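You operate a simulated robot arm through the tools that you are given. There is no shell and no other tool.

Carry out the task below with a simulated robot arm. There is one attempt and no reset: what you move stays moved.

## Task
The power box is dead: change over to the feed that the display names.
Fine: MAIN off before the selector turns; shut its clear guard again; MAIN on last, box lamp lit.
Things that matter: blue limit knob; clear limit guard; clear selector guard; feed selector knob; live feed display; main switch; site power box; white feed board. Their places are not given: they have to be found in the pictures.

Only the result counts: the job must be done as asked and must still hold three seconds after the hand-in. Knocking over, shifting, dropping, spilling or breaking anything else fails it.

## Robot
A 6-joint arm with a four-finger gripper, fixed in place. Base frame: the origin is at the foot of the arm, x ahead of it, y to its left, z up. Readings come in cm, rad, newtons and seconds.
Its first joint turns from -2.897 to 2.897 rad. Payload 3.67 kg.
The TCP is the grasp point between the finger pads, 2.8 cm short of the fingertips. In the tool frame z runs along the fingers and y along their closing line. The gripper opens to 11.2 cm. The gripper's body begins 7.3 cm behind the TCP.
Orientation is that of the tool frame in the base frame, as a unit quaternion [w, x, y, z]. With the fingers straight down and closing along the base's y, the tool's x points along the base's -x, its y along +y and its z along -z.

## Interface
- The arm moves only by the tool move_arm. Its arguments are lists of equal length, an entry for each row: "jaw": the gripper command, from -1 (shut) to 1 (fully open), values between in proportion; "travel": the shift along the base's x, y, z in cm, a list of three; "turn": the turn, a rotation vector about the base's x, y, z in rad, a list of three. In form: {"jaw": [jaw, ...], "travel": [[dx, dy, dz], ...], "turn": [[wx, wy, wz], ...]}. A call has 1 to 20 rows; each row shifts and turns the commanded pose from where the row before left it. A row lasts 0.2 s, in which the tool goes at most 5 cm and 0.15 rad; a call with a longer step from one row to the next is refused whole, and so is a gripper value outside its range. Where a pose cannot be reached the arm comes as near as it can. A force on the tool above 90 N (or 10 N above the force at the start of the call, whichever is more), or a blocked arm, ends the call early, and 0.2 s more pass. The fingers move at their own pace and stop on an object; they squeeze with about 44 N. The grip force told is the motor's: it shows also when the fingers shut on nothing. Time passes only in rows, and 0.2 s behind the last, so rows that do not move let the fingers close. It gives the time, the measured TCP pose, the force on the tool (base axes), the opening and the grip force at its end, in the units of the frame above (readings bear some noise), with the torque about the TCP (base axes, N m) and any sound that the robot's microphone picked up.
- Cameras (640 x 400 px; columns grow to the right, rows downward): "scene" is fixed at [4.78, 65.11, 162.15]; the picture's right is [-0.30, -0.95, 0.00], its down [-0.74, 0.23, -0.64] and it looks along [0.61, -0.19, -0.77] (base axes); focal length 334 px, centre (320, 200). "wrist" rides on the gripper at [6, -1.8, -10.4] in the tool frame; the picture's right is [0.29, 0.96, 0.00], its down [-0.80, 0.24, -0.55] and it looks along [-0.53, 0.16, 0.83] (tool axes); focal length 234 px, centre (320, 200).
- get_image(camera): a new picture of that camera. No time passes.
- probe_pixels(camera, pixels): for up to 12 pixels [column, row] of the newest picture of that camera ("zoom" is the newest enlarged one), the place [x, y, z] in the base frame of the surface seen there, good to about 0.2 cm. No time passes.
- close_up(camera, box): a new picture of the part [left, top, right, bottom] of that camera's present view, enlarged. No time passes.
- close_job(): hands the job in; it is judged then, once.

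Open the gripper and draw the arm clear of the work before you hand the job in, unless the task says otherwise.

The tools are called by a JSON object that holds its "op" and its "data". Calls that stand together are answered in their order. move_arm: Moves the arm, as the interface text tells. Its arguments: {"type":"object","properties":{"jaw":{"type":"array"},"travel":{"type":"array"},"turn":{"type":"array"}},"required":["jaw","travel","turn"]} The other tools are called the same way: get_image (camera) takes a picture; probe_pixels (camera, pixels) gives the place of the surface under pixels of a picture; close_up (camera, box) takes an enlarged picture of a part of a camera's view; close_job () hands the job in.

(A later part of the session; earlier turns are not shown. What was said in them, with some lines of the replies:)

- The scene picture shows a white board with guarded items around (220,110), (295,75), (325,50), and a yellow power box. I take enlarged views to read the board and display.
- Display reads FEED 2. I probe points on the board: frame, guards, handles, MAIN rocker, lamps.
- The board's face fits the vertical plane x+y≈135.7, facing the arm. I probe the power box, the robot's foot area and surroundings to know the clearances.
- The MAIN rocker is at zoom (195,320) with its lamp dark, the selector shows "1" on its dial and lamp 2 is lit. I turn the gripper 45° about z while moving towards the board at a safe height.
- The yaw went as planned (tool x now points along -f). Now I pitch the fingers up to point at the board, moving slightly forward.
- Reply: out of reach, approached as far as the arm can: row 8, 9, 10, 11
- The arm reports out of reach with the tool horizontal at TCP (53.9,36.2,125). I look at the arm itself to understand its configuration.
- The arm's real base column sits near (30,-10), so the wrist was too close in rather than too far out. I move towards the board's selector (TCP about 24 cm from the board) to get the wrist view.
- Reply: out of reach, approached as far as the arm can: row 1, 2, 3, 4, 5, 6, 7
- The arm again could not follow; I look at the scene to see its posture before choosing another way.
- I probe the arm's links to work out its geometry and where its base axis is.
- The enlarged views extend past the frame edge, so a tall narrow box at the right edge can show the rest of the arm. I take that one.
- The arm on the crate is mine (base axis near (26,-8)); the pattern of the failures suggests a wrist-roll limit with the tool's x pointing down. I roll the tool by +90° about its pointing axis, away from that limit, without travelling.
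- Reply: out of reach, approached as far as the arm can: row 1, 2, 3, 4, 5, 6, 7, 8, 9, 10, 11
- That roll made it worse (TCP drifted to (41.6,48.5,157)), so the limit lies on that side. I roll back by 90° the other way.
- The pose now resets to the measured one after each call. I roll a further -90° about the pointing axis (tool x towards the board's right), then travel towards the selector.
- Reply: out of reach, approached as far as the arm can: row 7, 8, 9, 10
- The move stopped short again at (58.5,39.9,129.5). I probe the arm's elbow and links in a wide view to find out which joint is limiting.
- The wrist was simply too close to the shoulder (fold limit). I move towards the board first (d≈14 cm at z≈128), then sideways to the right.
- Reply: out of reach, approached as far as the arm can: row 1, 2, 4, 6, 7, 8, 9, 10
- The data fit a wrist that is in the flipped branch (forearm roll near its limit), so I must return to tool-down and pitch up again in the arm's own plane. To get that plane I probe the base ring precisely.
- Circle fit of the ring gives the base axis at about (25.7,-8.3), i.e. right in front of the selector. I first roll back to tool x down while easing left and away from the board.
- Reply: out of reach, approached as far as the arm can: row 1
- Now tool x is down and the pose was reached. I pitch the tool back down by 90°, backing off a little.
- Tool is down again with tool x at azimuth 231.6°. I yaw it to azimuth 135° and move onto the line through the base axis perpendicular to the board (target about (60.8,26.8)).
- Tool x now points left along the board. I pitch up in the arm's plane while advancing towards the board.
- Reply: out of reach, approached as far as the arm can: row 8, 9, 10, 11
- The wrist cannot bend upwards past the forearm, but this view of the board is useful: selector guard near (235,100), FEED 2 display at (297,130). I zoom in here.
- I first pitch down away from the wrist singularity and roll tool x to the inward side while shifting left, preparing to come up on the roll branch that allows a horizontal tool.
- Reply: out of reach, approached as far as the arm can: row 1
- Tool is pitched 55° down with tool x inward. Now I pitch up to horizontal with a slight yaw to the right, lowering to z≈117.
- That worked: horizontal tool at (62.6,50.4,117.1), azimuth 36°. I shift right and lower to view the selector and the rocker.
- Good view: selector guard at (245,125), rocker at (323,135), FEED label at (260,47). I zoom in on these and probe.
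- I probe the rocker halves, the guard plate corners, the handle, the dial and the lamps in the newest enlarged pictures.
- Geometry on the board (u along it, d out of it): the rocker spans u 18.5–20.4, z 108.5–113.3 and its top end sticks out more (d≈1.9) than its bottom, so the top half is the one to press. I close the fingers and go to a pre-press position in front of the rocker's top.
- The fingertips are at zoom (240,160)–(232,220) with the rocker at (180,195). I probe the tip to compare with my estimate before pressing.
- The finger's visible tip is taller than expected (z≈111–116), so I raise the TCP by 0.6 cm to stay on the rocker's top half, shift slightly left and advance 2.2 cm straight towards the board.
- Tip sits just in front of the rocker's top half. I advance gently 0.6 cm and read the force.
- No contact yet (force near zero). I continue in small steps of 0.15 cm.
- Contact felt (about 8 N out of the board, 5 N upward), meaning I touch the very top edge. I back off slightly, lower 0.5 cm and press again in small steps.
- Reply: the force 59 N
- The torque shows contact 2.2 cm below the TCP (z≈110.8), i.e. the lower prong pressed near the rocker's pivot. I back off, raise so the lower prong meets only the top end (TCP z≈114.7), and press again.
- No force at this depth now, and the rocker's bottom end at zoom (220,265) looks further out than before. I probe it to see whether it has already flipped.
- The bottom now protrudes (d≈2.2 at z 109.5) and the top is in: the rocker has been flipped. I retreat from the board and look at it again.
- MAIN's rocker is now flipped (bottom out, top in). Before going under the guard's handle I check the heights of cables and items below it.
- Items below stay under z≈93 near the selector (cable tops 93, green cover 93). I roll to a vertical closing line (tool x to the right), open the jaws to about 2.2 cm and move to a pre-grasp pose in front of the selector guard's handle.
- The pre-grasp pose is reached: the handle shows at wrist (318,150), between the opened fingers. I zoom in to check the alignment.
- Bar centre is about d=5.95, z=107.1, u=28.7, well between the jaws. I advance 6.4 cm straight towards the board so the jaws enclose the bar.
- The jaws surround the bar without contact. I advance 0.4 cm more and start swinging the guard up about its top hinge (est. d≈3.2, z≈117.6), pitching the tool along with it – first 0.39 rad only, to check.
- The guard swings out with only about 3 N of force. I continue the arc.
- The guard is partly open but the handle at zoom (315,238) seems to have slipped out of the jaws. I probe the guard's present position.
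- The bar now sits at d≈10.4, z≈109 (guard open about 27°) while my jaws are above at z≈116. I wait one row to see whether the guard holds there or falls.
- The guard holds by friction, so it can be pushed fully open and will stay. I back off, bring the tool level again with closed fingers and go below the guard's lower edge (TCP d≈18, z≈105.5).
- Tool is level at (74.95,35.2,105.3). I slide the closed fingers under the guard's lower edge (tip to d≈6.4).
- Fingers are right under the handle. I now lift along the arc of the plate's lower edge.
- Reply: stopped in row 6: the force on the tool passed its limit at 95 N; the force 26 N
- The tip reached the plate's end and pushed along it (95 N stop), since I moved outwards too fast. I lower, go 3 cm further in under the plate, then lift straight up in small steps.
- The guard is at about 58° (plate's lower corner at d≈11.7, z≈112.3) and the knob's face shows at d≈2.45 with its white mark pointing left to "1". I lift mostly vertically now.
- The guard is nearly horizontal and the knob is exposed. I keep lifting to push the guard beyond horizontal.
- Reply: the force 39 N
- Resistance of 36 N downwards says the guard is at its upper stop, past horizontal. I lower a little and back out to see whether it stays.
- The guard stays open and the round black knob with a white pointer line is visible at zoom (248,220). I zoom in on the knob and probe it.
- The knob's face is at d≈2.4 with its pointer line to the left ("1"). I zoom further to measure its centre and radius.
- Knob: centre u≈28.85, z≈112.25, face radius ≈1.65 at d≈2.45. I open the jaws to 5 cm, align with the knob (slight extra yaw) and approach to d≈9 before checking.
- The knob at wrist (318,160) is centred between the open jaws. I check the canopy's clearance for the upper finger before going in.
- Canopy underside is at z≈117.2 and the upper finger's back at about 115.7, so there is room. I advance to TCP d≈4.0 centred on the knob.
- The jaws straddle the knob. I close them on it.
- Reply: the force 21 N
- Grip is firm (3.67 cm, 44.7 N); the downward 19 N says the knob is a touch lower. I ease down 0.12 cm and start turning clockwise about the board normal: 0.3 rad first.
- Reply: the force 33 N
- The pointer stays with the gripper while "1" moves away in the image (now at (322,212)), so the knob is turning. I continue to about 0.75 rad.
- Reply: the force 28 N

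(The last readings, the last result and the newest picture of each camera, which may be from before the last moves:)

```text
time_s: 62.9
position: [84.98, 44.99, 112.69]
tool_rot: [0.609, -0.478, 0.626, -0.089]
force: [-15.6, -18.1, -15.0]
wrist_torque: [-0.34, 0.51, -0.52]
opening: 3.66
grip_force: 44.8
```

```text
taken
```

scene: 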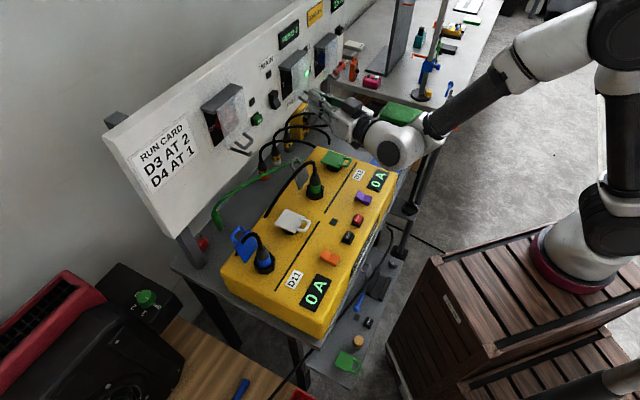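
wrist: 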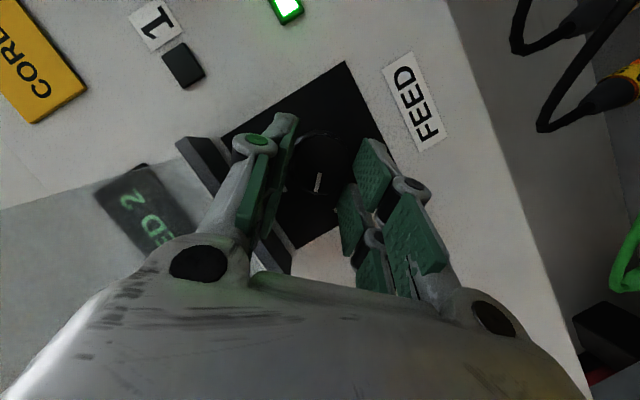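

The knob is turned by roughly 43° and the wrist is nearing its limit. I open the jaws to regrip, and check that the knob stays.

{"op": "move_arm", "data": {"jaw": [-0.1, -0.1, -0.1], "travel": [[0, 0, 0], [0, 0, 0], [0, 0, 0]], "turn": [[0, 0, 0], [0, 0, 0], [0, 0, 0]]}}

{"op": "get_image", "data": {"camera": "wrist"}}

{"op": "close_up", "data": {"camera": "scene", "box": [270, 50, 340, 110]}}

```text
time_s: 63.7
position: [84.97, 45.12, 112.74]
tool_rot: [0.61, -0.479, 0.626, -0.088]
force: [0.3, -0.4, -1.2]
wrist_torque: [0.05, 0.0, -0.01]
opening: 5.03
grip_force: 0.0
```

```text
taken
```

wrist: 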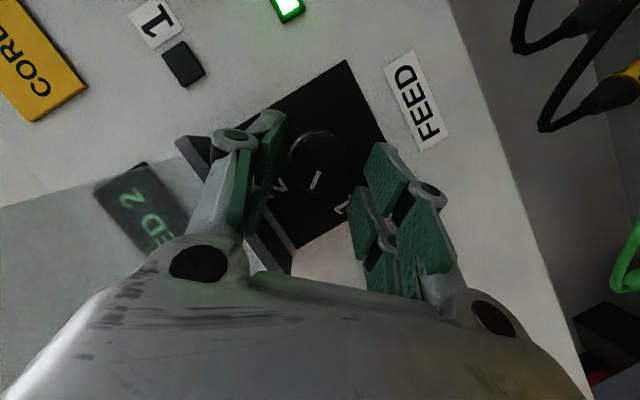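

```text
6.67 times, centred on (305, 80) of scene
```

zoom: 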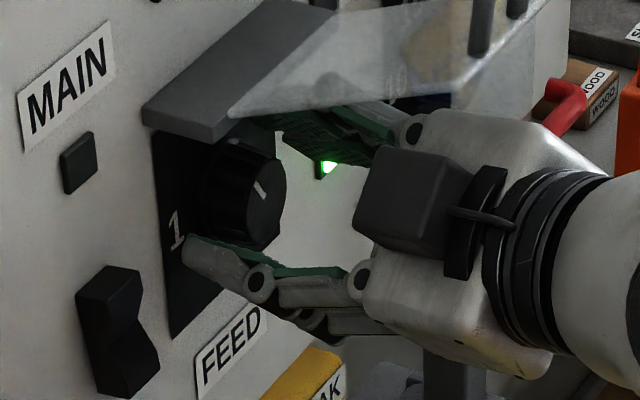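

The knob stays at mid-way between 1 and 2. I rotate the open gripper back by 0.85 rad around the knob for a second grip.

{"op": "move_arm", "data": {"jaw": [-0.1, -0.1, -0.1, -0.1, -0.1, -0.1, -0.1, -0.1, -0.1], "travel": [[-0.0177, 0.0177, -0.0978], [-0.0177, 0.0177, -0.0978], [-0.0177, 0.0177, -0.0978], [-0.0177, 0.0177, -0.0978], [-0.0177, 0.0177, -0.0978], [-0.0177, 0.0177, -0.0978], [-0.0177, 0.0177, -0.0978], [-0.0177, 0.0177, -0.0978], [-0.0177, 0.0177, -0.0978]], "turn": [[-0.0667, -0.0667, 0], [-0.0667, -0.0667, 0], [-0.0667, -0.0667, 0], [-0.0667, -0.0667, 0], [-0.0667, -0.0667, 0], [-0.0667, -0.0667, 0], [-0.0667, -0.0667, 0], [-0.0667, -0.0667, 0], [-0.0667, -0.0667, 0]]}}

{"op": "get_image", "data": {"camera": "wrist"}}

```text
time_s: 65.7
position: [84.76, 45.28, 111.65]
tool_rot: [0.598, -0.588, 0.368, -0.402]
force: [-0.4, -0.2, 0.4]
wrist_torque: [-0.02, -0.02, 0.02]
opening: 5.04
grip_force: 0.0
```

```text
taken
```

wrist: 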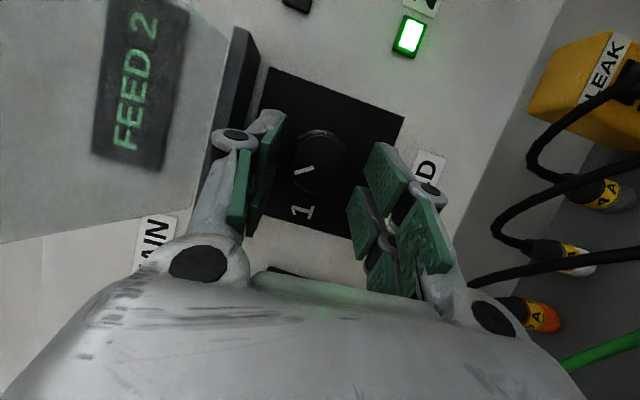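

The pointer now points towards image-left (up, where "2" is). I zoom in to judge its angle.

{"op": "close_up", "data": {"camera": "wrist", "box": [240, 100, 400, 230]}}

{"op": "close_up", "data": {"camera": "scene", "box": [280, 65, 310, 95]}}

```text
3.08 times, centred on (320, 165) of wrist
```

zoom: 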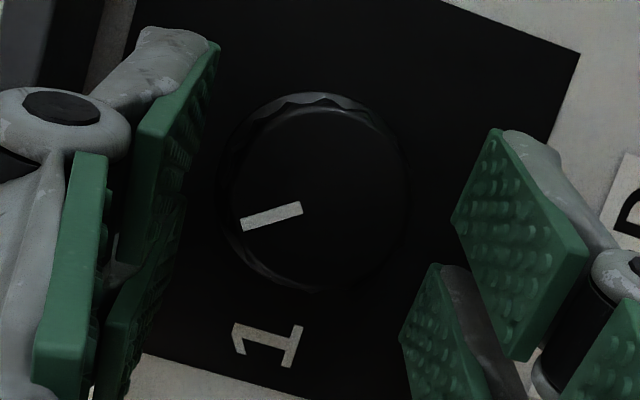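

```text
13.33 times, centred on (295, 80) of scene
```

zoom: 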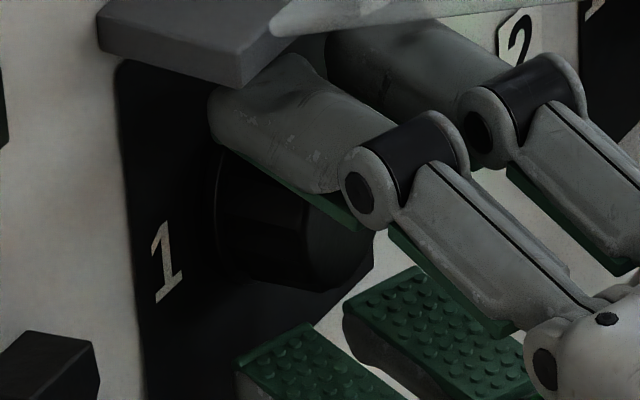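

By the panel's axes the pointer is about 49° from "1" towards "2", so about 41° remain. I close on the knob again (TCP raised 0.1 cm).

{"op": "move_arm", "data": {"jaw": [-0.1, -1, -1, -1, -1], "travel": [[0, 0, 0.1], [0, 0, 0], [0, 0, 0], [0, 0, 0], [0, 0, 0]], "turn": [[0, 0, 0], [0, 0, 0], [0, 0, 0], [0, 0, 0], [0, 0, 0]]}}

```text
time_s: 66.9
position: [84.84, 45.29, 112.04]
tool_rot: [0.598, -0.588, 0.368, -0.402]
force: [0.5, 0.4, 2.4]
wrist_torque: [-0.06, 0.05, -0.02]
opening: 3.7
grip_force: 45.0
```

Well-centred grip (2.4 N only). I turn clockwise again by 0.85 rad in small rows.

{"op": "move_arm", "data": {"jaw": [-1, -1, -1, -1, -1, -1, -1, -1, -1], "travel": [[-0.003, 0.003, 0.09], [0.003, -0.003, 0.09], [0.0095, -0.0095, 0.089], [0.016, -0.016, 0.087], [0.022, -0.022, 0.085], [0.028, -0.028, 0.081], [0.033, -0.033, 0.077], [0.038, -0.038, 0.072], [0.021, -0.021, 0.034]], "turn": [[0.0707, 0.0707, 0], [0.0707, 0.0707, 0], [0.0707, 0.0707, 0], [0.0707, 0.0707, 0], [0.0707, 0.0707, 0], [0.0707, 0.0707, 0], [0.0707, 0.0707, 0], [0.0707, 0.0707, 0], [0.0354, 0.0354, 0]]}}

{"op": "get_image", "data": {"camera": "wrist"}}

```text
time_s: 68.9
position: [85.05, 44.83, 112.61]
tool_rot: [0.608, -0.478, 0.628, -0.087]
force: [8.4, -14.0, 1.8]
wrist_torque: [-0.77, -0.67, -0.47]
opening: 3.63
grip_force: 44.9
```

```text
taken
```

wrist: 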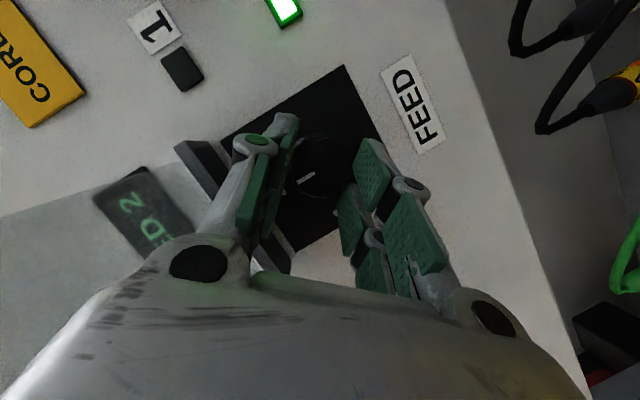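

Resisting torque of about 1 N·m suggests the knob is at its end stop. I zoom in to check the pointer against "2".

{"op": "close_up", "data": {"camera": "wrist", "box": [230, 80, 410, 260]}}

{"op": "close_up", "data": {"camera": "scene", "box": [280, 60, 315, 95]}}

```text
2.22 times, centred on (320, 170) of wrist
```

zoom: 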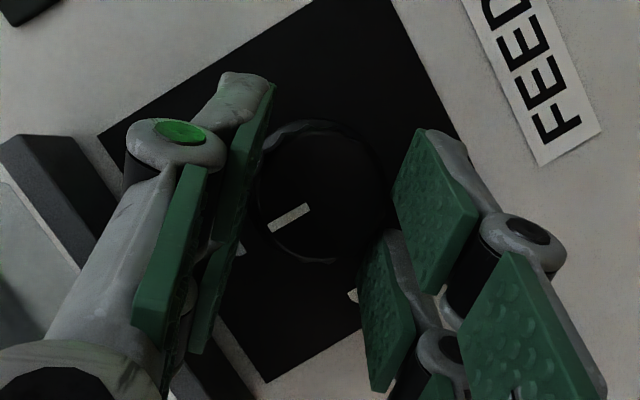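

```text
11.43 times, centred on (298, 78) of scene
```

zoom: 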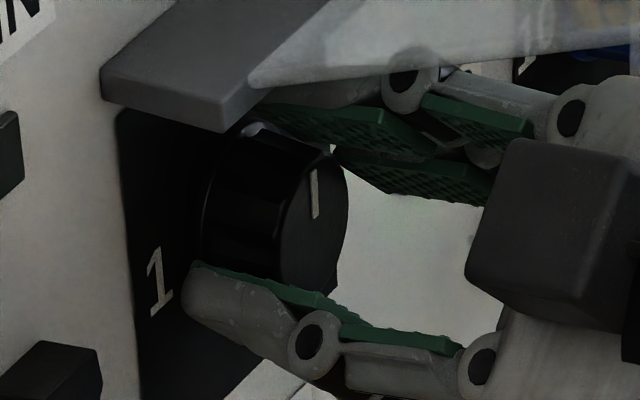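

In the scene view the pointer line (315,170)–(317,218) is upright, i.e. at "2". I open the jaws and back out straight.

{"op": "move_arm", "data": {"jaw": [-0.1, -0.1, -0.1, -0.1, -0.1, -0.1, -0.1, -0.1], "travel": [[0, 0, 0], [0, 0, 0], [0, 0, 0], [-0.8, -0.8, 0], [-1.2, -1.2, 0], [-1.2, -1.2, 0], [-1.2, -1.2, 0], [-1.2, -1.2, 0]], "turn": [[0, 0, 0], [0, 0, 0], [0, 0, 0], [0, 0, 0], [0, 0, 0], [0, 0, 0], [0, 0, 0], [0, 0, 0]]}}

{"op": "close_up", "data": {"camera": "scene", "box": [280, 60, 315, 95]}}

{"op": "get_image", "data": {"camera": "wrist"}}

```text
time_s: 70.7
position: [79.29, 39.47, 112.64]
tool_rot: [0.609, -0.478, 0.627, -0.088]
force: [-0.5, 0.5, -0.4]
wrist_torque: [0.03, -0.04, 0.0]
opening: 5.06
grip_force: 0.1
```

```text
11.43 times, centred on (298, 78) of scene
```

zoom: 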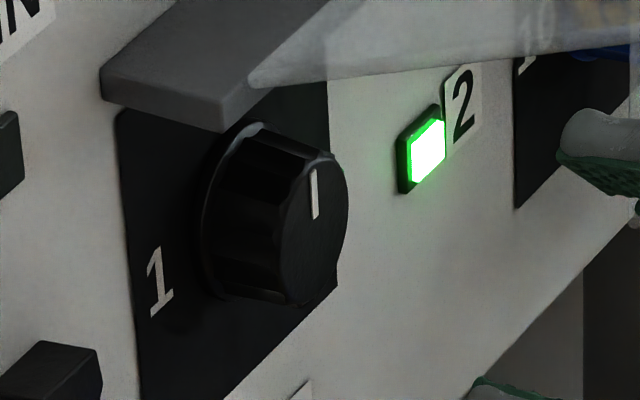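

```text
taken
```

wrist: 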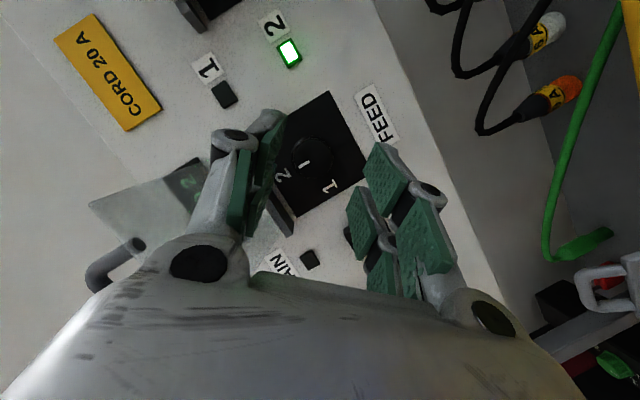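

The pointer shows at 12 o'clock next to "2", and the lamp above MAIN is still dark (MAIN off). I zoom in to confirm the alignment.

{"op": "close_up", "data": {"camera": "wrist", "box": [250, 80, 370, 230]}}

{"op": "close_up", "data": {"camera": "scene", "box": [240, 20, 380, 130]}}

```text
2.67 times, centred on (310, 155) of wrist
```

zoom: 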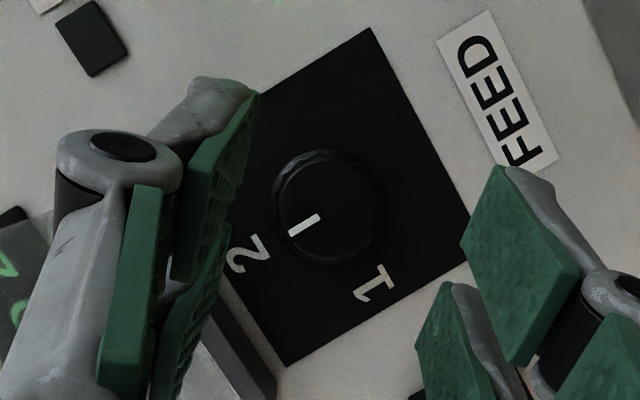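

```text
3.64 times, centred on (310, 75) of scene
```

zoom: 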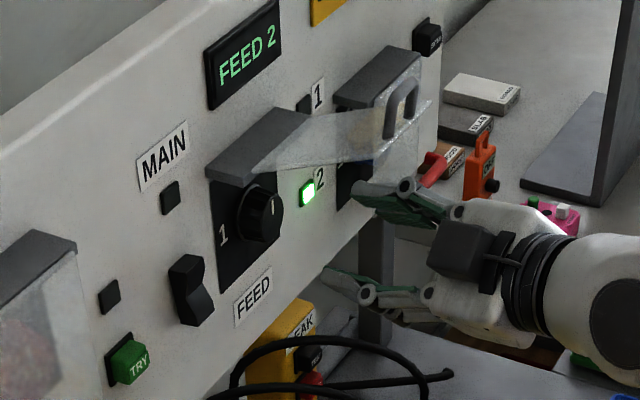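

The pointer points straight at "2". Now the guard has to be shut; I probe the raised guard and handle to plan pushing it down.

{"op": "probe_pixels", "data": {"camera": "zoom", "pixels": [[387, 85], [402, 65], [415, 75], [388, 130], [430, 100], [250, 172], [305, 115], [330, 150], [386, 110], [412, 110]]}}

```text
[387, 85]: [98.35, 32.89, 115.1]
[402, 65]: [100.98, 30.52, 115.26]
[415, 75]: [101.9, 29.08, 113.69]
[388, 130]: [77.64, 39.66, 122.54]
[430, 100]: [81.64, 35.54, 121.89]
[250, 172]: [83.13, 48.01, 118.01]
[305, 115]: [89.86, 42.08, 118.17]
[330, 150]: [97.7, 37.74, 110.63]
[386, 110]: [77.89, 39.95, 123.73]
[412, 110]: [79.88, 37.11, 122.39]
```

The guard stands at about 114° (plate end at d≈13.1, z≈122; bar about z≈124). I back out, roll back, close the jaws and rise to z≈127 in front of it.

{"op": "move_arm", "data": {"jaw": [-0.1, -0.1, -0.3, -0.6, -1, -1, -1, -1, -1, -1, -1, -1], "travel": [[-1.3, -1.3, 0], [-1.3, -1.3, 0], [-1.3, -1.3, 0], [-1.3, -1.3, 0], [-0.2, -0.2, 1.8], [0, 0, 1.8], [0, 0, 1.8], [0, 0, 1.8], [0, 0, 1.8], [0, 0, 1.8], [0, 0, 1.8], [0, 0, 1.8]], "turn": [[0, 0, 0], [0, 0, 0], [0, 0, 0], [-0.0589, -0.0589, 0], [-0.0589, -0.0589, 0], [-0.0589, -0.0589, 0], [-0.0589, -0.0589, 0], [-0.0589, -0.0589, 0], [-0.0589, -0.0589, 0], [-0.0589, -0.0589, 0], [-0.0589, -0.0589, 0], [-0.0589, -0.0589, 0]]}}

{"op": "get_image", "data": {"camera": "wrist"}}

{"op": "close_up", "data": {"camera": "scene", "box": [260, 10, 400, 120]}}

```text
time_s: 73.3
position: [73.8, 34.07, 126.99]
tool_rot: [0.605, -0.581, 0.402, -0.367]
force: [0.8, 0.0, 0.1]
wrist_torque: [-0.04, -0.02, 0.01]
opening: 0.01
grip_force: 35.7
```

```text
taken
```

wrist: 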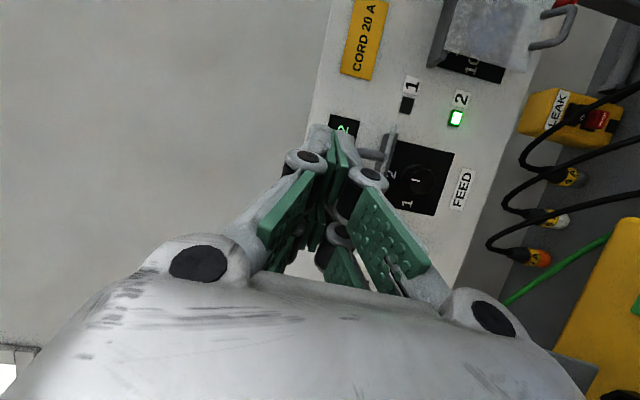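

```text
3.64 times, centred on (330, 65) of scene
```

zoom: 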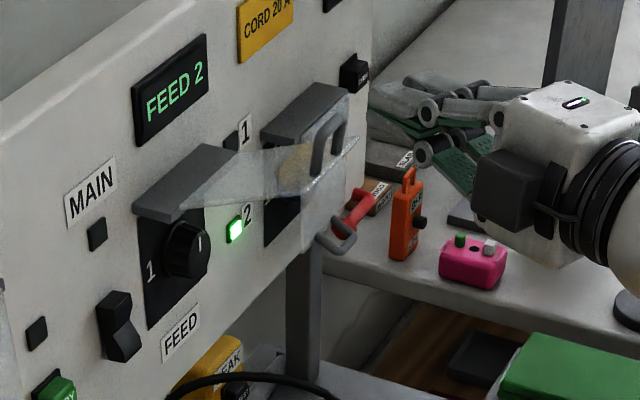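

Guard handle is at zoom (330,145); the fingers are above it. I advance 6.6 cm over the handle bar.

{"op": "move_arm", "data": {"jaw": [-1, -1, -1, -1, -1], "travel": [[0.93, 0.93, 0], [0.93, 0.93, 0], [0.93, 0.93, 0], [0.93, 0.93, 0], [0.93, 0.93, 0]], "turn": [[0, 0, 0], [0, 0, 0], [0, 0, 0], [0, 0, 0], [0, 0, 0]]}}

{"op": "close_up", "data": {"camera": "scene", "box": [260, 10, 400, 120]}}

```text
time_s: 74.5
position: [78.42, 38.7, 127.04]
tool_rot: [0.605, -0.581, 0.403, -0.367]
force: [-0.8, 0.7, 0.5]
wrist_torque: [0.02, 0.02, -0.01]
opening: 0.02
grip_force: 36.2
```

```text
3.64 times, centred on (330, 65) of scene
```

zoom: 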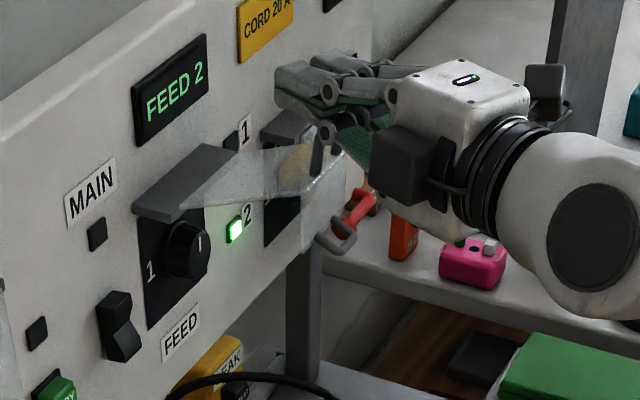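

Fingers are above the bar. I push down following the handle's arc.

{"op": "move_arm", "data": {"jaw": [-1, -1, -1, -1, -1, -1], "travel": [[-0.35, -0.35, -1.7], [-0.57, -0.57, -1.85], [-0.35, -0.35, -1.45], [-0.25, -0.25, -1.5], [-0.1, -0.1, -1.5], [0.03, 0.03, -1.4]], "turn": [[0, 0, 0], [0, 0, 0], [0, 0, 0], [0, 0, 0], [0, 0, 0], [0, 0, 0]]}}

{"op": "close_up", "data": {"camera": "scene", "box": [260, 10, 400, 120]}}

{"op": "get_image", "data": {"camera": "wrist"}}

```text
time_s: 75.9
position: [76.97, 37.21, 117.62]
tool_rot: [0.604, -0.581, 0.403, -0.367]
force: [-0.7, -0.2, 0.0]
wrist_torque: [-0.01, 0.02, -0.01]
opening: 0.0
grip_force: 35.7
```

```text
3.64 times, centred on (330, 65) of scene
```

zoom: 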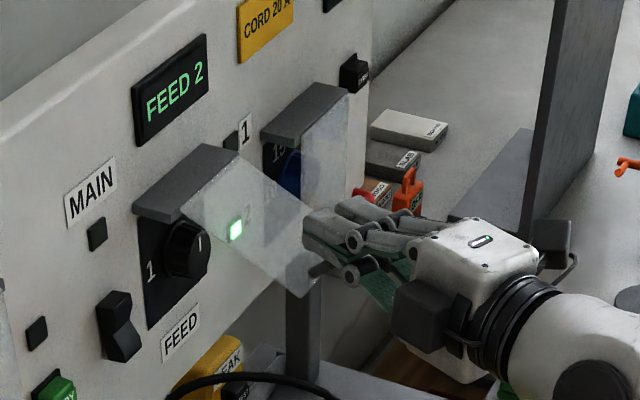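

```text
taken
```

wrist: 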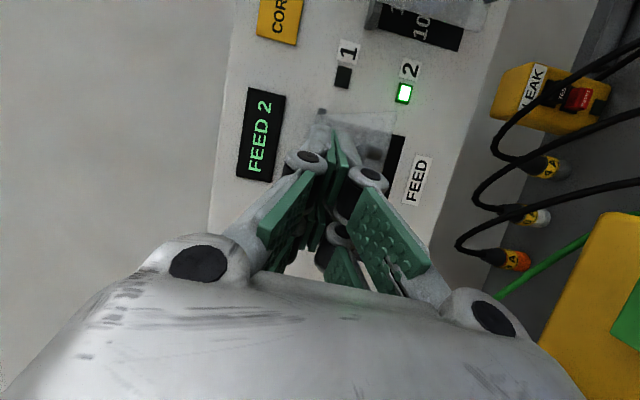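

The guard follows down (now about halfway) with no notable force. I continue down and inwards.

{"op": "move_arm", "data": {"jaw": [-1, -1, -1, -1, -1], "travel": [[0.14, 0.14, -1.3], [0.2, 0.2, -1.3], [0.42, 0.42, -1.2], [0.5, 0.5, -1.1], [0.5, 0.5, -0.9]], "turn": [[0, 0, 0], [0, 0, 0], [0, 0, 0], [0, 0, 0], [0, 0, 0]]}}

{"op": "close_up", "data": {"camera": "scene", "box": [260, 30, 380, 130]}}

{"op": "get_image", "data": {"camera": "wrist"}}

```text
time_s: 77.1
position: [78.55, 38.89, 111.9]
tool_rot: [0.604, -0.582, 0.403, -0.366]
force: [0.4, -0.6, 0.0]
wrist_torque: [0.01, -0.01, 0.01]
opening: 0.0
grip_force: 35.4
```

```text
4.00 times, centred on (320, 80) of scene
```

zoom: 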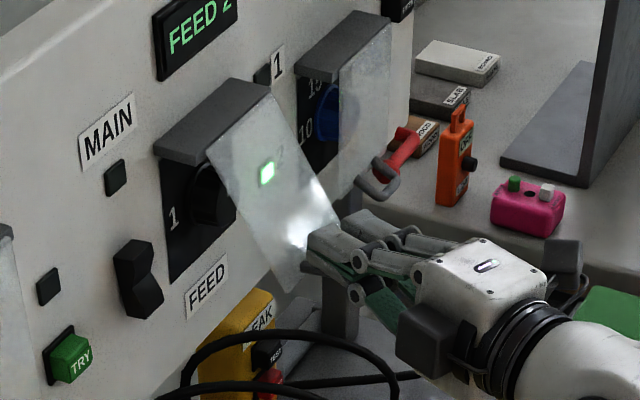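

```text
taken
```

wrist: 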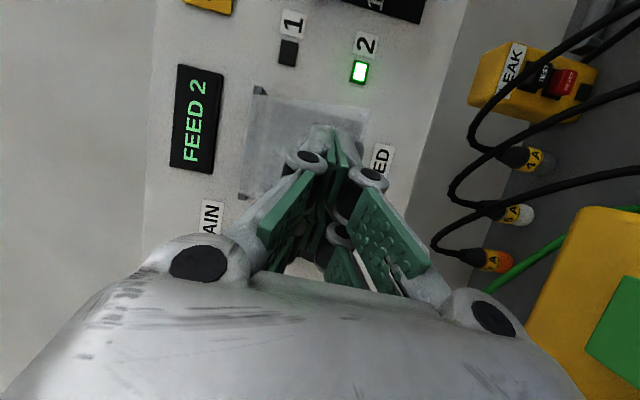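

Guard is down to about 30°. I now push it inwards with the fingertips on the plate above the handle.

{"op": "move_arm", "data": {"jaw": [-1, -1, -1, -1, -1], "travel": [[0.7, 0.7, 0], [0.7, 0.7, 0], [0.7, 0.7, 0], [0.7, 0.7, 0], [0.7, 0.7, 0]], "turn": [[0, 0, 0], [0, 0, 0], [0, 0, 0], [0, 0, 0], [0, 0, 0]]}}

{"op": "close_up", "data": {"camera": "scene", "box": [260, 30, 380, 130]}}

```text
time_s: 78.3
position: [82.25, 42.43, 111.79]
tool_rot: [0.605, -0.581, 0.403, -0.366]
force: [-0.3, -0.5, -0.5]
wrist_torque: [-0.01, -0.01, -0.01]
opening: 0.02
grip_force: 35.7
```

```text
4.00 times, centred on (320, 80) of scene
```

zoom: 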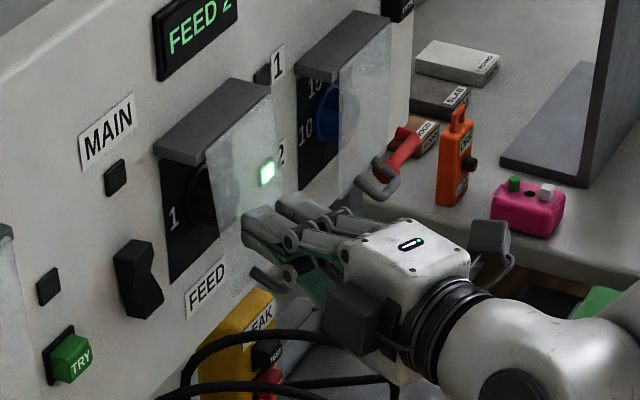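

The guard is nearly shut. I continue in small steps and watch the force.

{"op": "move_arm", "data": {"jaw": [-1, -1, -1, -1], "travel": [[0.21, 0.21, 0], [0.21, 0.21, 0], [0.21, 0.21, 0], [0.14, 0.14, 0]], "turn": [[0, 0, 0], [0, 0, 0], [0, 0, 0], [0, 0, 0]]}}

{"op": "close_up", "data": {"camera": "scene", "box": [260, 30, 380, 130]}}

```text
time_s: 79.3
position: [82.94, 43.14, 111.78]
tool_rot: [0.605, -0.58, 0.403, -0.367]
force: [-12.4, -10.8, -1.4]
wrist_torque: [-0.1, -0.04, 0.3]
opening: 0.6
grip_force: 35.4
```

```text
4.00 times, centred on (320, 80) of scene
```

zoom: 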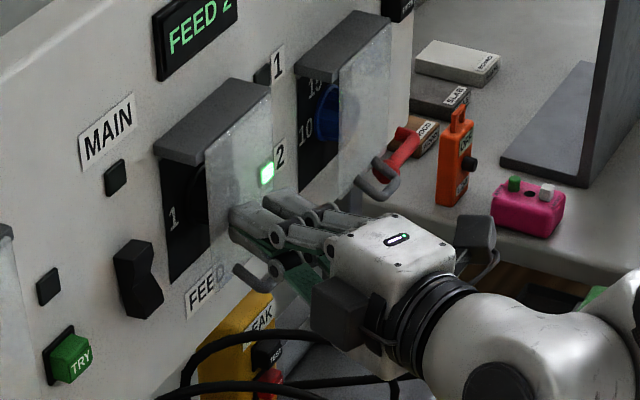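

Contact at 16 N, guard looks shut. I retreat and check its position against the initial one.

{"op": "move_arm", "data": {"jaw": [-1, -1, -1, -1], "travel": [[-0.8, -0.8, 0], [-1.5, -1.5, 0], [-1.5, -1.5, 0], [-1.5, -1.5, 0]], "turn": [[0, 0, 0], [0, 0, 0], [0, 0, 0], [0, 0, 0]]}}

{"op": "close_up", "data": {"camera": "scene", "box": [245, 30, 365, 110]}}

{"op": "get_image", "data": {"camera": "wrist"}}

```text
time_s: 80.3
position: [77.75, 38.02, 111.85]
tool_rot: [0.606, -0.58, 0.404, -0.366]
force: [0.5, 0.4, -0.9]
wrist_torque: [0.02, 0.0, -0.02]
opening: 0.02
grip_force: 35.8
```

```text
5.00 times, centred on (305, 70) of scene
```

zoom: 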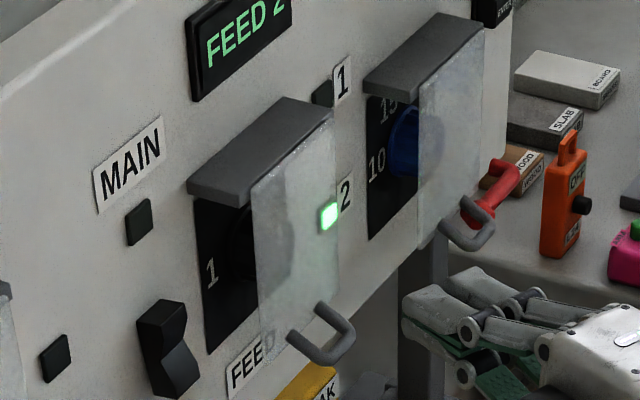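

```text
taken
```

wrist: 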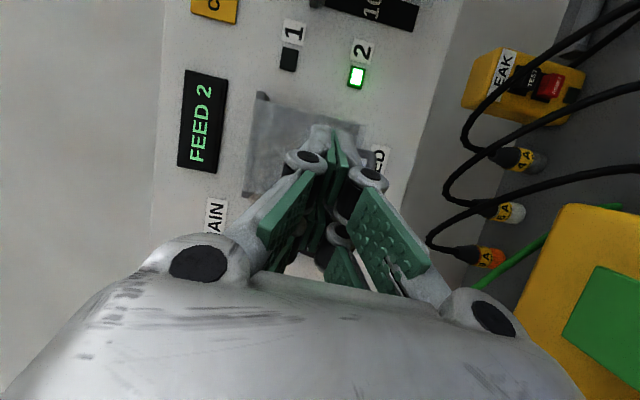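

The guard looks as in the initial picture. I probe the same pixels as at the start for comparison.

{"op": "probe_pixels", "data": {"camera": "zoom", "pixels": [[320, 350], [345, 320], [293, 340], [260, 200], [300, 180], [325, 355], [350, 335]]}}

```text
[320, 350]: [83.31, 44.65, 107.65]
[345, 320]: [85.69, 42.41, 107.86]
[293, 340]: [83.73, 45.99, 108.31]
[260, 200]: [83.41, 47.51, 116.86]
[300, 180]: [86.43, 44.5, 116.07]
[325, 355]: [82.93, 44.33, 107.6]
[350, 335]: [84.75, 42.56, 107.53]
```

The guard's position matches the start within 0.3 cm – shut. Now MAIN: I move left to in front of the rocker's lower half (z≈109), fingers closed.

{"op": "move_arm", "data": {"jaw": [-1, -1, -1, -1, -1, -1, -1, -1, -1], "travel": [[-1.15, 1.15, -0.57], [-1.15, 1.15, -0.57], [-1.15, 1.15, -0.57], [-1.15, 1.15, -0.57], [-1.15, 1.15, -0.57], [1.2, 1.2, 0], [1.2, 1.2, 0], [1.2, 1.2, 0], [1.0, 1.0, 0]], "turn": [[0, 0, 0], [0, 0, 0], [0, 0, 0], [0, 0, 0], [0, 0, 0], [0, 0, 0], [0, 0, 0], [0, 0, 0], [0, 0, 0]]}}

{"op": "get_image", "data": {"camera": "wrist"}}

{"op": "close_up", "data": {"camera": "scene", "box": [240, 50, 340, 130]}}

```text
time_s: 82.3
position: [76.54, 48.23, 109.01]
tool_rot: [0.605, -0.58, 0.404, -0.367]
force: [0.1, -0.1, -0.7]
wrist_torque: [0.03, -0.01, -0.03]
opening: 0.0
grip_force: 36.3
```

```text
taken
```

wrist: 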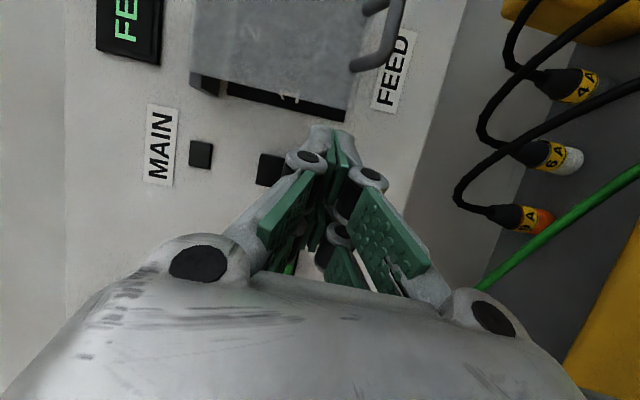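

```text
5.00 times, centred on (290, 90) of scene
```

zoom: 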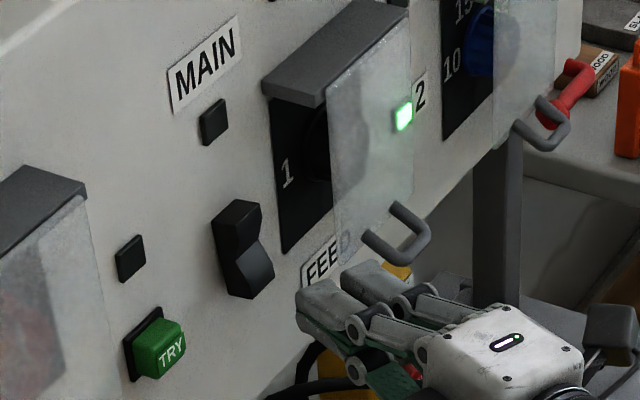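

The left prong is lined up with the rocker's lower end. I advance 1.6 cm, then in small steps with force checks.

{"op": "move_arm", "data": {"jaw": [-1, -1, -1], "travel": [[0.5, 0.5, 0], [0.4, 0.4, 0], [0.25, 0.25, 0]], "turn": [[0, 0, 0], [0, 0, 0], [0, 0, 0]]}}

{"op": "close_up", "data": {"camera": "scene", "box": [250, 70, 320, 120]}}

{"op": "close_up", "data": {"camera": "wrist", "box": [230, 80, 390, 220]}}

```text
time_s: 83.1
position: [77.7, 49.35, 108.88]
tool_rot: [0.604, -0.581, 0.404, -0.367]
force: [-0.8, 0.9, -0.8]
wrist_torque: [0.04, 0.01, 0.01]
opening: 0.0
grip_force: 35.2
```

```text
8.00 times, centred on (285, 95) of scene
```

zoom: 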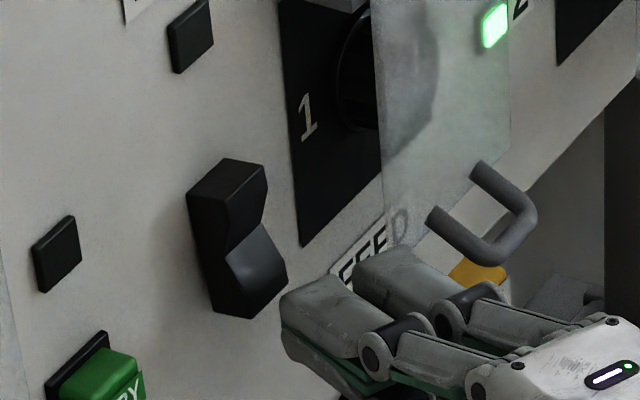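

```text
2.86 times, centred on (310, 150) of wrist
```

zoom: 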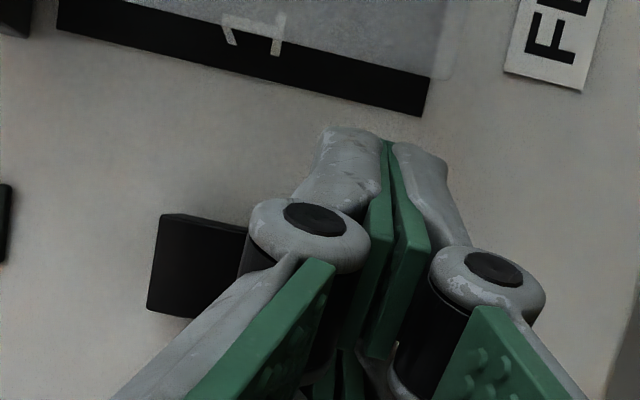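

I probe the prong tip and the rocker's lower end before pressing.

{"op": "close_up", "data": {"camera": "scene", "box": [250, 70, 320, 120]}}

{"op": "probe_pixels", "data": {"camera": "zoom", "pixels": [[287, 300], [285, 330], [295, 350], [310, 290], [335, 280], [360, 265], [255, 290], [275, 270], [240, 310], [265, 300], [285, 280]]}}

```text
8.00 times, centred on (285, 95) of scene
```

zoom: 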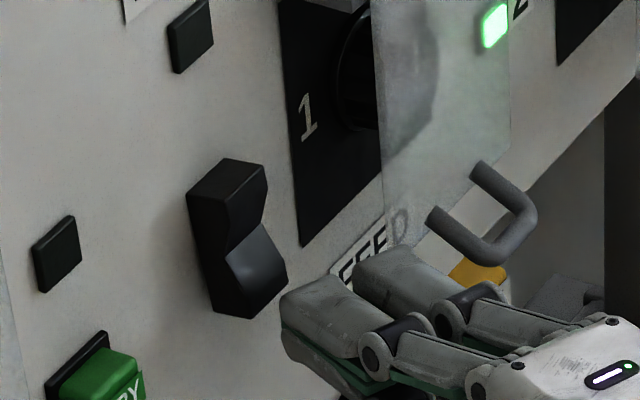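

```text
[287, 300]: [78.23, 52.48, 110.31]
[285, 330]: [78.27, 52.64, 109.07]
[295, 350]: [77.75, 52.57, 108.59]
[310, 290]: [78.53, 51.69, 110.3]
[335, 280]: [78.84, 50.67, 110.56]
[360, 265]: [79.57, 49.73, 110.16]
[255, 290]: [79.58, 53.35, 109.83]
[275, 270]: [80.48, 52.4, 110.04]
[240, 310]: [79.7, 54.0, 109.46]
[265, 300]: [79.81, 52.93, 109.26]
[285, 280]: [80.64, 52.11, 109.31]
```

The left prong (u 18.2–19.9) faces the rocker's lower half about 1.3 cm ahead. I lower 0.3 cm and advance gently.

{"op": "move_arm", "data": {"jaw": [-1, -1, -1, -1], "travel": [[0, 0, -0.3], [0.3, 0.3, 0], [0.25, 0.25, 0], [0.2, 0.2, 0]], "turn": [[0, 0, 0], [0, 0, 0], [0, 0, 0], [0, 0, 0]]}}

```text
time_s: 84.1
position: [78.39, 50.15, 108.73]
tool_rot: [0.606, -0.58, 0.402, -0.367]
force: [-0.1, -1.5, 0.3]
wrist_torque: [0.02, 0.04, -0.05]
opening: 0.0
grip_force: 35.4
```

No contact yet. I press on in steps of 0.15 cm.

{"op": "move_arm", "data": {"jaw": [-1, -1, -1], "travel": [[0.11, 0.11, 0], [0.11, 0.11, 0], [0.11, 0.11, 0]], "turn": [[0, 0, 0], [0, 0, 0], [0, 0, 0]]}}

{"op": "close_up", "data": {"camera": "scene", "box": [250, 70, 320, 120]}}

```text
time_s: 84.9
position: [78.64, 50.35, 108.73]
tool_rot: [0.604, -0.581, 0.403, -0.367]
force: [-17.0, -16.2, -0.1]
wrist_torque: [0.11, -0.13, 0.32]
opening: 0.0
grip_force: 35.7
```

```text
8.00 times, centred on (285, 95) of scene
```

zoom: 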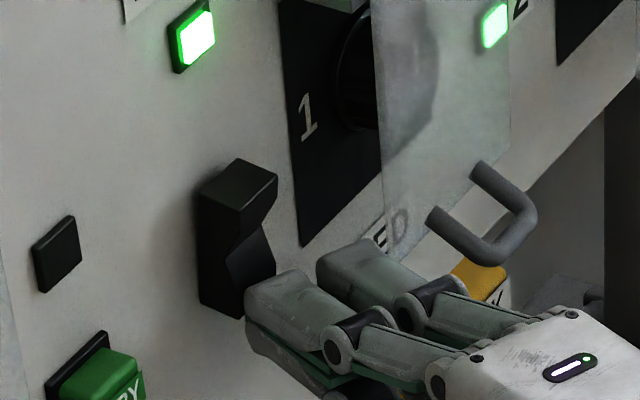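

The rocker flipped and the lamp above MAIN is lit green. I back straight out and check the power box's lamp.

{"op": "move_arm", "data": {"jaw": [-1, -1, -1, -1, -1, -1], "travel": [[-0.5, -0.5, 0], [-1.2, -1.2, 0], [-1.5, -1.5, 0.5], [-1.5, -1.5, 1.0], [-1.5, -1.5, 1.5], [-1.0, -1.0, 2.0]], "turn": [[0, 0, 0], [0, 0, 0], [0, 0, 0], [0, 0, 0], [0, 0, 0], [0, 0, 0]]}}

{"op": "get_image", "data": {"camera": "scene"}}

{"op": "close_up", "data": {"camera": "scene", "box": [230, 140, 410, 320]}}

{"op": "close_up", "data": {"camera": "scene", "box": [230, 0, 390, 120]}}

```text
time_s: 86.3
position: [71.58, 43.54, 113.77]
tool_rot: [0.604, -0.581, 0.404, -0.367]
force: [1.0, 0.3, -1.1]
wrist_torque: [0.01, 0.0, -0.02]
opening: 0.0
grip_force: 35.5
```

```text
taken
```

scene: 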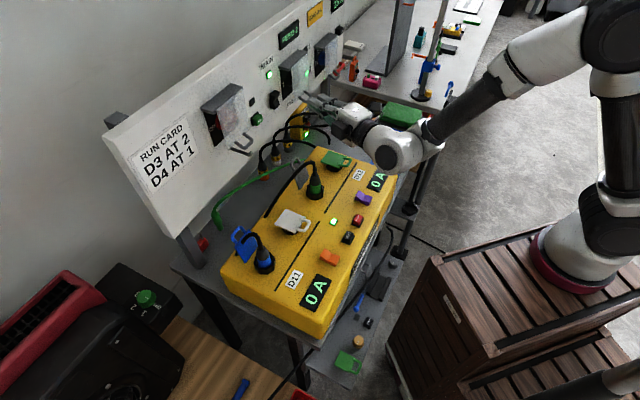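

```text
2.22 times, centred on (320, 230) of scene
```

zoom: 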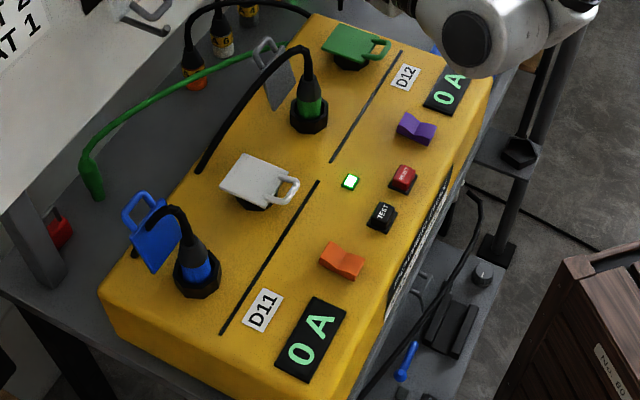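

```text
3.33 times, centred on (310, 60) of scene
```

zoom: 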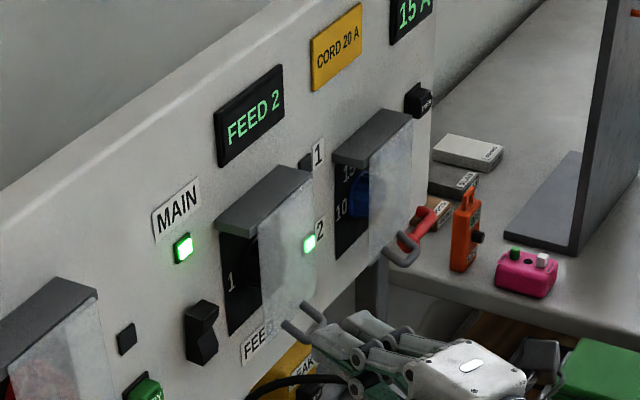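

The box lamp at zoom (350,182) and the MAIN lamp are lit, the guard is shut. I open the gripper and draw the arm clear, up and back.

{"op": "move_arm", "data": {"jaw": [-1, -1, -0.5, 0, 0.5, 1, 1], "travel": [[-0.8, -0.8, 1.5], [-0.8, -0.8, 2.0], [-0.6, -0.6, 2.5], [-0.6, -0.6, 2.5], [-0.4, -0.4, 2.5], [0, 0, 2.0], [0, 0, 1.0]], "turn": [[0, 0, 0], [0, 0, 0], [0, 0, 0], [0, 0, 0], [0, 0, 0], [0, 0, 0], [0, 0, 0]]}}

{"op": "get_image", "data": {"camera": "scene"}}

{"op": "close_up", "data": {"camera": "scene", "box": [230, 20, 390, 140]}}

{"op": "get_image", "data": {"camera": "wrist"}}

```text
time_s: 87.9
position: [68.03, 40.01, 127.65]
tool_rot: [0.605, -0.581, 0.403, -0.367]
force: [-0.1, -1.1, 0.0]
wrist_torque: [0.02, -0.03, 0.0]
opening: 11.23
grip_force: 0.0
```

```text
taken
```

scene: 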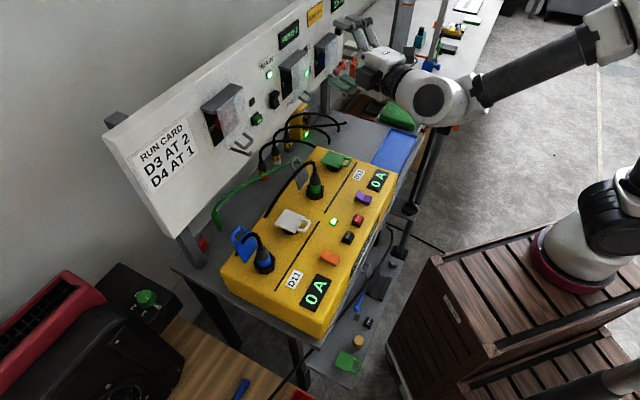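

```text
3.33 times, centred on (310, 80) of scene
```

zoom: 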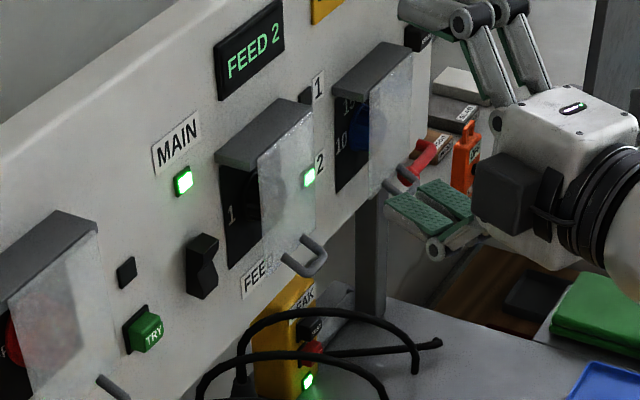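

```text
taken
```

wrist: 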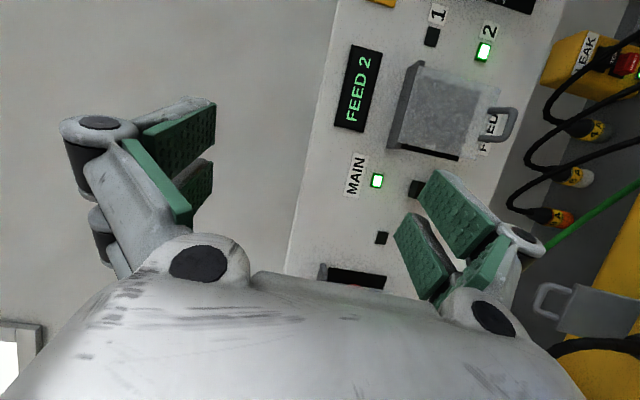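

The arm is clear with open jaws. MAIN, feed 2 and box lamps are lit, the guard is shut and the display still reads FEED 2, so I hand the job in.

{"op": "close_job", "data": {}}

```text
The job is handed in.
```

The power box is live again on feed 2, the feed the display names, and the job is handed in. The result of the judging was not shown to me.

- **MAIN off:** I pressed the top of the MAIN rocker before touching the selector. It has no on/off markings, so I took its starting position as on. Its lamp stayed dark while the selector was turned to 2, which fits MAIN being off.
- **Selector:** I lifted the clear selector guard and turned the feed selector knob from 1 to 2 in two grips. Its pointer line now points at "2".
- **Guard:** I pushed the guard shut again. Its position matched the starting one to about 0.3 cm.
- **MAIN on:** I pressed the bottom of the rocker last. The MAIN lamp and the box lamp both lit green and were still lit in the last picture.

The blue limit knob and its guard were not touched, and I saw nothing else shifted. One lift of the selector guard stopped at the 95 N force limit when the fingers caught its edge. I repositioned, and the guard worked normally afterwards. The arm is drawn clear with the gripper open.
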